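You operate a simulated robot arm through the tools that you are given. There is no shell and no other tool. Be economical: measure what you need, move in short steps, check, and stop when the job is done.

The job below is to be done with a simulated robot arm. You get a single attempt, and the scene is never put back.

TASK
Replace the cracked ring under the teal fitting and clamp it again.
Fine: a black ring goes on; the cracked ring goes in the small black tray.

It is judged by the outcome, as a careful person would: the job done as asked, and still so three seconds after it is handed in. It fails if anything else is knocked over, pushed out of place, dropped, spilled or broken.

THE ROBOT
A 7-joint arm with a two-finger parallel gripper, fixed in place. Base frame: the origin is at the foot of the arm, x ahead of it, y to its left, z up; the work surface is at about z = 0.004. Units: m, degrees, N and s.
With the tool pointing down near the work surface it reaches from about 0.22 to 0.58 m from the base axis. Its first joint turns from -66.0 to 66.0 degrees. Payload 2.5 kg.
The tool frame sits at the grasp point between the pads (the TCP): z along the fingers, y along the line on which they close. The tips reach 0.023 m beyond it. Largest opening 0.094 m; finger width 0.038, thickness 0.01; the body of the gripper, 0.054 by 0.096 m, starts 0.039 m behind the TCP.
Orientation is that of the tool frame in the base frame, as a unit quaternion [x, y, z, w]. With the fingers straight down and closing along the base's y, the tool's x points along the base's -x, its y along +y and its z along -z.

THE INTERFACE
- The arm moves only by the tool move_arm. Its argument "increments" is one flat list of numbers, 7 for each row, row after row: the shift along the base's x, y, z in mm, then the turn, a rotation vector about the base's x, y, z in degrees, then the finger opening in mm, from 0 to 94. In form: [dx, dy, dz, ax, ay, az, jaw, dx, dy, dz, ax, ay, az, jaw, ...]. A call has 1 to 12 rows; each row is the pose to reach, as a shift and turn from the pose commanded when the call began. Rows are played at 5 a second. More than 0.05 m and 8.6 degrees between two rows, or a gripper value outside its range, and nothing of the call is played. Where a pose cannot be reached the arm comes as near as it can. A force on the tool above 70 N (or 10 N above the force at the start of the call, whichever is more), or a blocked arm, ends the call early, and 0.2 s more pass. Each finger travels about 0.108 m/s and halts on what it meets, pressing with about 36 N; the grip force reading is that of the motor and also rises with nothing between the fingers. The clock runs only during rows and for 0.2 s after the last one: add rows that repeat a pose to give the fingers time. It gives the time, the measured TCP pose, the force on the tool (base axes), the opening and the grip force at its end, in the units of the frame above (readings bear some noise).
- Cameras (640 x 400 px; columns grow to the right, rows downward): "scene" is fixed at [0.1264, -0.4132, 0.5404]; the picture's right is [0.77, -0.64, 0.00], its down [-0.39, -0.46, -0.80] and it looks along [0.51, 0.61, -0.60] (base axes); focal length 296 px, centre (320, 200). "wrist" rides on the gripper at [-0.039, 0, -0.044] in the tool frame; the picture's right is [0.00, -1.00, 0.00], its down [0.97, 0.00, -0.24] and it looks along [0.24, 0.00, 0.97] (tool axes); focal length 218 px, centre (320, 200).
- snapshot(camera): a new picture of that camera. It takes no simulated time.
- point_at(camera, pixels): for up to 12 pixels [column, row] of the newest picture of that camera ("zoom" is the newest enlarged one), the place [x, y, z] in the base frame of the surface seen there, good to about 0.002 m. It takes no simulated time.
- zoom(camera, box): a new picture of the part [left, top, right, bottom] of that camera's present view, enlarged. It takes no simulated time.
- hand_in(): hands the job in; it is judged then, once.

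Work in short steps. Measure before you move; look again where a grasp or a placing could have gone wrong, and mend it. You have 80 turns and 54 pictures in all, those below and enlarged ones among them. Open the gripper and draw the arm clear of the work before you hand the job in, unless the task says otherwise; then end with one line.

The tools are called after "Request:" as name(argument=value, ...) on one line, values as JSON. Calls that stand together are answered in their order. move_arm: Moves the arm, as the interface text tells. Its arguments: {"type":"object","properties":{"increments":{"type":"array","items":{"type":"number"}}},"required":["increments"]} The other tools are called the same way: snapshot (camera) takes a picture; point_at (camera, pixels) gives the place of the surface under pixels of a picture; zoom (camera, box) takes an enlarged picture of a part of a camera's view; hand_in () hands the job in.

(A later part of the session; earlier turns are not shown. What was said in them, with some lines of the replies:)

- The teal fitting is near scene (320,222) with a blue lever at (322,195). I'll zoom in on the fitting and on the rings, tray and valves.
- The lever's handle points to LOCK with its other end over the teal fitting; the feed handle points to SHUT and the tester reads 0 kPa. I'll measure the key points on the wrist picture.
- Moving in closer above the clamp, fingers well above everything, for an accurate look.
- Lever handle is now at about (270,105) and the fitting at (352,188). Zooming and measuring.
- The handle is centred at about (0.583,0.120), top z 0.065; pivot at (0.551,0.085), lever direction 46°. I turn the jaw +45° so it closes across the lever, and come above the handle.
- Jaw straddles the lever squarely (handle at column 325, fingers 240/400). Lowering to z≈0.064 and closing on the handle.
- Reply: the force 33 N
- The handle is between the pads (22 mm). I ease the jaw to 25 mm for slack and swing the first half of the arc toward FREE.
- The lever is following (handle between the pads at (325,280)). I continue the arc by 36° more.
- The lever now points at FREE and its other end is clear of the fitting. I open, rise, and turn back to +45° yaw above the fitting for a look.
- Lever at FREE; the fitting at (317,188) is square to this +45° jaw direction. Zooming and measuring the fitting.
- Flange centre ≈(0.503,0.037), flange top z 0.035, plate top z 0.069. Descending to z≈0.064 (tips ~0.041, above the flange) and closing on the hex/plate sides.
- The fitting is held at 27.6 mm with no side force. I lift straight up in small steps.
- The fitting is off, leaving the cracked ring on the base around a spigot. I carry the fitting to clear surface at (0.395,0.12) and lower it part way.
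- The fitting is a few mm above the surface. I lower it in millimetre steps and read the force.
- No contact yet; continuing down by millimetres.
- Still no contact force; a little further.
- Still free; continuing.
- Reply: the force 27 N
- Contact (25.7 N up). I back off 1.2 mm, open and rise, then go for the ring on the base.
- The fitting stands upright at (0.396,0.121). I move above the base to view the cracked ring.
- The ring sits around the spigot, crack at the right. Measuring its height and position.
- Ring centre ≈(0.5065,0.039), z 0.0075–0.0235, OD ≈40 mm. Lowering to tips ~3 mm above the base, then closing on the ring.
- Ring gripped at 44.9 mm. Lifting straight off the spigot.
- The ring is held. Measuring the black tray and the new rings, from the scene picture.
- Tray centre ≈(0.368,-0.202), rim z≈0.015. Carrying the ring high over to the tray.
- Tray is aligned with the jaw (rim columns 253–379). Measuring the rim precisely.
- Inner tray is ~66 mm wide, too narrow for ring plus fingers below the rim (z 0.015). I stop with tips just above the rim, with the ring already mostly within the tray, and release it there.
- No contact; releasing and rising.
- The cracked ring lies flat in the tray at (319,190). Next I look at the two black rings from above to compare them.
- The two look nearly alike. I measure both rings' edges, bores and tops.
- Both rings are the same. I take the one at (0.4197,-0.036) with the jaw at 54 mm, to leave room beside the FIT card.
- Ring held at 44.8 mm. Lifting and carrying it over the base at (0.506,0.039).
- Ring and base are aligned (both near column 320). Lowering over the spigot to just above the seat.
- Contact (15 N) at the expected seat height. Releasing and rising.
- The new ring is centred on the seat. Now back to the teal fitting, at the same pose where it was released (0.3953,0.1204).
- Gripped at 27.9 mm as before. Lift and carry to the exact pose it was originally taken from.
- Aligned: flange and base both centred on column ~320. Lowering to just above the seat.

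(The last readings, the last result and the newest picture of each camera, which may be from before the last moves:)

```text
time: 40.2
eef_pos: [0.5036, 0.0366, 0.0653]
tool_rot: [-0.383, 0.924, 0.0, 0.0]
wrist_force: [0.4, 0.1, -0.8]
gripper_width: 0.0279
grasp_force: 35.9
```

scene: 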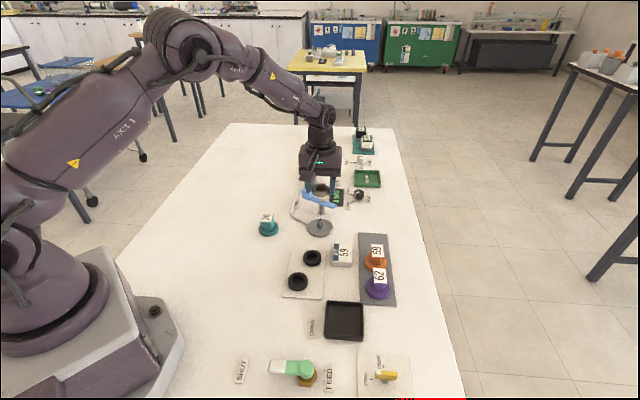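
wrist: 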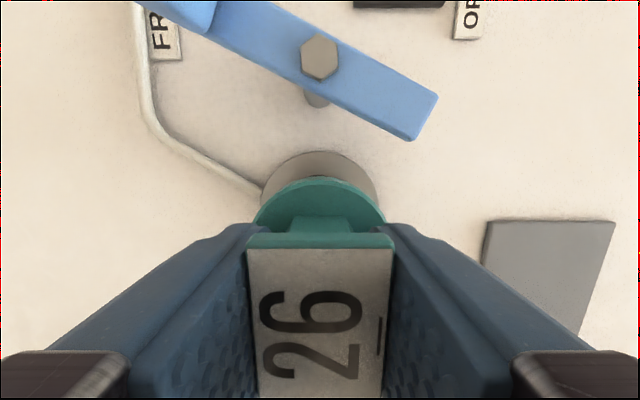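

Request:
move_arm(increments=[0, 0, -1, 0, 0, 0, 15, 0, 0, -1.6, 0, 0, 0, 15])

```text
time: 40.8
eef_pos: [0.5047, 0.0371, 0.063]
tool_rot: [-0.383, 0.924, 0.0, 0.0]
wrist_force: [-0.1, 0.6, -0.2]
gripper_width: 0.0278
grasp_force: 36.3
```

No contact yet; another millimetre.

Request:
move_arm(increments=[0, 0, -0.7, 0, 0, 0, 15, 0, 0, -1.4, 0, 0, 0, 15])

```text
time: 41.4
eef_pos: [0.5047, 0.0368, 0.0619]
tool_rot: [-0.382, 0.924, 0.0, -0.001]
wrist_force: [-4.1, -1.3, 7.9]
gripper_width: 0.0278
grasp_force: 36.2
```

Contact begins (7.9 N) at the expected height. I check the seating before release.

Request:
zoom(camera="scene", box=[295, 195, 345, 245])

```text
8.00 times, centred on (320, 220) of scene
```

zoom: 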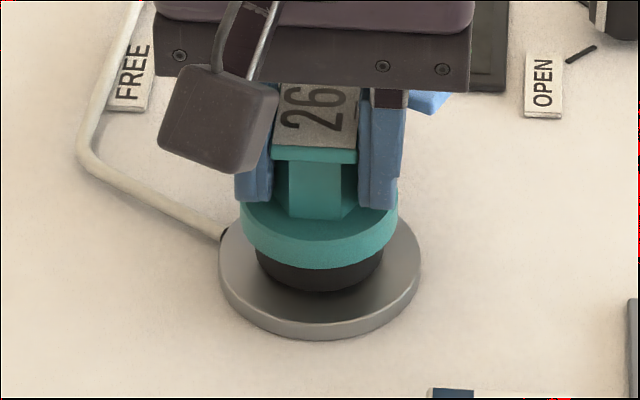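

Seating matches the original. Releasing, rising, then turning to +111° above the lever handle.

Request:
move_arm(increments=[0, 0, 0.3, 0, 0, 0, 35, 0, 0, 0.3, 0, 0, 0, 50, 0, 0, 40, 0, 0, 0, 50, 3, 10, 80, 0, 0, 8, 50, 7, 22, 100, 0, 0, 16, 50, 11, 34, 100, 0, 0, 24, 50, 15, 46, 100, 0, 0, 32, 50, 19, 58, 100, 0, 0, 40, 50, 24, 70, 100, 0, 0, 48, 50, 28, 80, 90, 0, 0, 56, 50, 31, 87.5, 80, 0, 0, 62, 50, 31, 87.5, 70, 0, 0, 66, 50])

Request:
snapshot(camera="wrist")

Request:
zoom(camera="scene", box=[280, 170, 360, 250])

```text
time: 44.0
eef_pos: [0.5344, 0.1245, 0.1326]
tool_rot: [0.825, -0.566, 0.0, 0.0]
wrist_force: [0.3, -0.2, 0.9]
gripper_width: 0.05
grasp_force: 0.0
```

```text
12 pictures are left
```

wrist: 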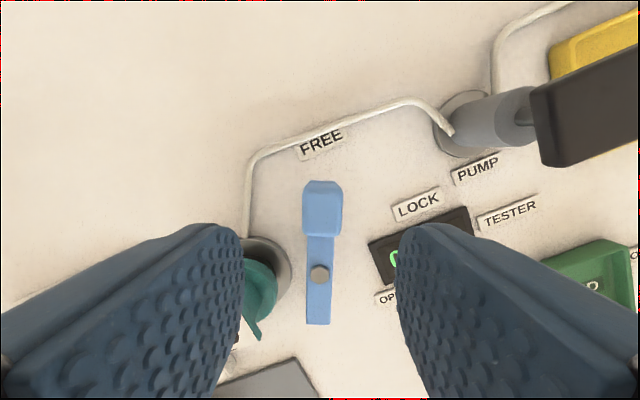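

```text
5.00 times, centred on (320, 210) of scene
```

zoom: 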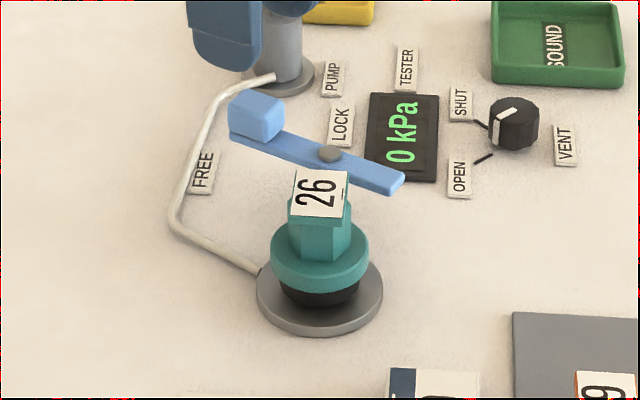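

Fitting seated, handle centred between the fingers. Descending over the handle and narrowing to 25 mm.

Request:
move_arm(increments=[0, 0, -35, 0, 0, 0, 50, 0, 0, -68, 0, 0, 0, 50, 0, 0, -68, 0, 0, 0, 35, 0, 0, -68, 0, 0, 0, 25, 0, 0, -68, 0, 0, 0, 25])

```text
time: 45.2
eef_pos: [0.5353, 0.1235, 0.0626]
tool_rot: [0.824, -0.567, 0.0, 0.0]
wrist_force: [-0.1, -0.3, 1.0]
gripper_width: 0.025
grasp_force: 0.0
```

Swinging the lever back along the arc toward LOCK, most of the way.

Request:
move_arm(increments=[4.1, 1.3, 0, 0, 0, -6, 25, 9.4, 2.3, 0, 0, 0, -13.5, 25, 14.8, 2.7, 0, 0, 0, -21, 25, 20.2, 2.3, 0, 0, 0, -28.5, 25, 25.5, 1.3, 0, 0, 0, -36, 25, 30.7, -0.5, 0, 0, 0, -43.5, 25, 35.5, -2.9, 0, 0, 0, -51, 25])

Request:
zoom(camera="scene", box=[280, 170, 360, 250])

```text
time: 46.8
eef_pos: [0.5707, 0.1222, 0.0635]
tool_rot: [-0.498, 0.867, 0.0, 0.0]
wrist_force: [0.0, 0.0, 1.2]
gripper_width: 0.0255
grasp_force: 0.2
```

```text
5.00 times, centred on (320, 210) of scene
```

zoom: 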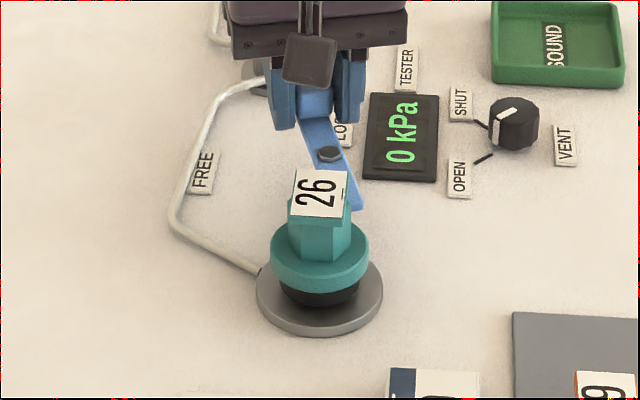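

Lever is at ~60° and clears well; finishing the last part to LOCK, with 2–3° extra to take up the jaw slack.

Request:
move_arm(increments=[4.6, -3, 0, 0, 0, -7.5, 25, 8.6, -6.6, 0, 0, 0, -15, 25, 10, -8, 0, 0, 0, -17.5, 25, 10, -8, 0, 0, 0, -17.5, 25])

Request:
snapshot(camera="wrist")

```text
time: 47.8
eef_pos: [0.5807, 0.1135, 0.0631]
tool_rot: [-0.362, 0.932, 0.001, 0.0]
wrist_force: [-0.1, -0.3, 0.5]
gripper_width: 0.0249
grasp_force: 0.1
```

```text
9 pictures are left
```

wrist: 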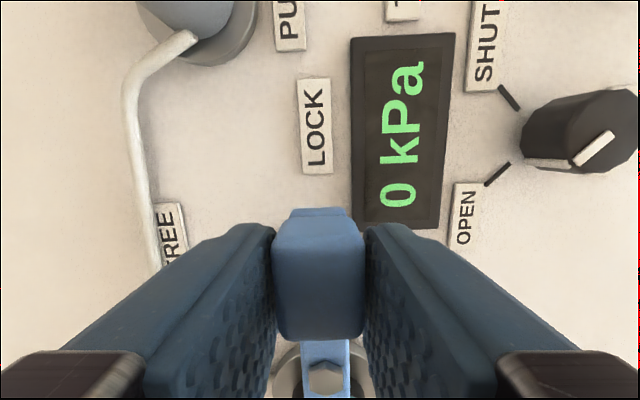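

The handle touches the left pad with no force yet. I push a little further toward LOCK until I feel the stop.

Request:
move_arm(increments=[0.8, -0.8, 0, 0, 0, -1, 25, 1.6, -1.6, 0, 0, 0, -1.5, 25])

```text
time: 48.4
eef_pos: [0.5812, 0.1129, 0.064]
tool_rot: [-0.35, 0.937, 0.002, 0.0]
wrist_force: [-1.7, 2.7, 2.6]
gripper_width: 0.0271
grasp_force: 2.3
```

The finger is being pushed back (27.1 mm): the stop is being met. One more millimetre to confirm, then I open and look.

Request:
move_arm(increments=[0.8, -0.8, 0, 0, 0, 0, 25, 0.8, -0.8, 0, 0, 0, 0, 25])

```text
time: 49.0
eef_pos: [0.5827, 0.1128, 0.0638]
tool_rot: [-0.35, 0.937, 0.001, 0.001]
wrist_force: [-6.1, 6.3, 0.8]
gripper_width: 0.0288
grasp_force: 3.4
```

Resistance grows against the stop, so the lever is home. Opening, rising and backing away.

Request:
move_arm(increments=[-1.5, 1.5, 0, 0, 0, 0, 32, -1.5, 1.5, 0, 0, 0, 0, 48, -1.5, 1.5, 0, 0, 0, 0, 50, -1.5, 1.5, 30, 0, 0, 0, 50, -1.5, 1.5, 70, 0, 0, 0, 50, -30, 0, 105, 0, 0, 0, 60, -65, -20, 125, 0, 0, 0, 60, -80, -30, 130, 0, 0, 0, 60])

Request:
snapshot(camera="wrist")

Request:
zoom(camera="scene", box=[290, 170, 360, 245])

```text
time: 50.8
eef_pos: [0.5029, 0.0826, 0.1943]
tool_rot: [-0.349, 0.937, 0.0, 0.001]
wrist_force: [-0.6, -0.4, -0.1]
gripper_width: 0.0601
grasp_force: 0.0
```

```text
8 pictures are left
```

wrist: 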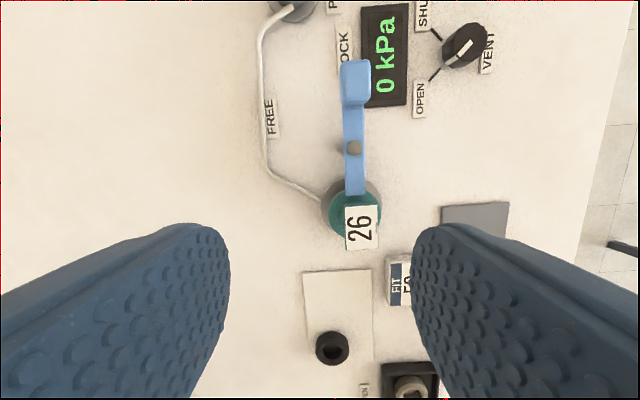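

```text
5.33 times, centred on (325, 208) of scene
```

zoom: 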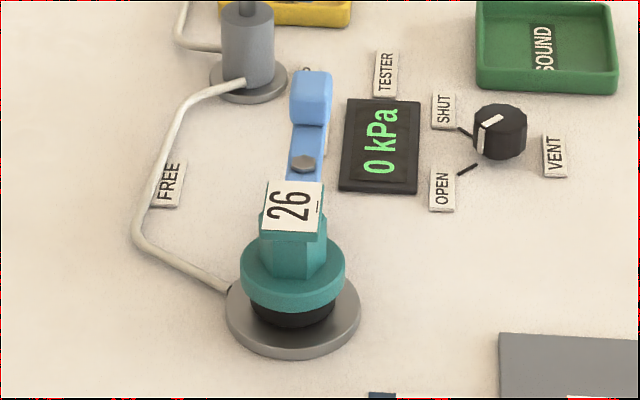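

The lever is back exactly where it was at the start, on LOCK, with the fitting seated on the black ring. I draw the arm back and take one last overall look.

Request:
move_arm(increments=[-30, 15, 35, 0, 0, 0, 70, -60, 30, 70, 0, 0, 0, 80, -90, 40, 100, 0, 0, 0, 90])

Request:
snapshot(camera="scene")

```text
time: 51.6
eef_pos: [0.4138, 0.1223, 0.2932]
tool_rot: [-0.349, 0.937, -0.001, 0.0]
wrist_force: [-0.3, 0.7, -0.4]
gripper_width: 0.0899
grasp_force: 0.0
```

```text
6 pictures are left
```

scene: 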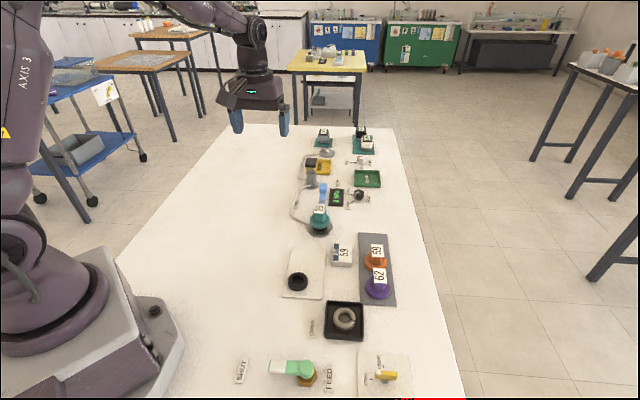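

Everything is in place: the old ring is in the black tray, the new one is under the clamped teal fitting, and nothing else has moved. Handing in.

Request:
hand_in()

```text
The job is handed in.
```

The cracked ring is in the small black tray, a black ring is on under the teal fitting, and the clamp lever is back at LOCK; I didn't pressure-test the seal.
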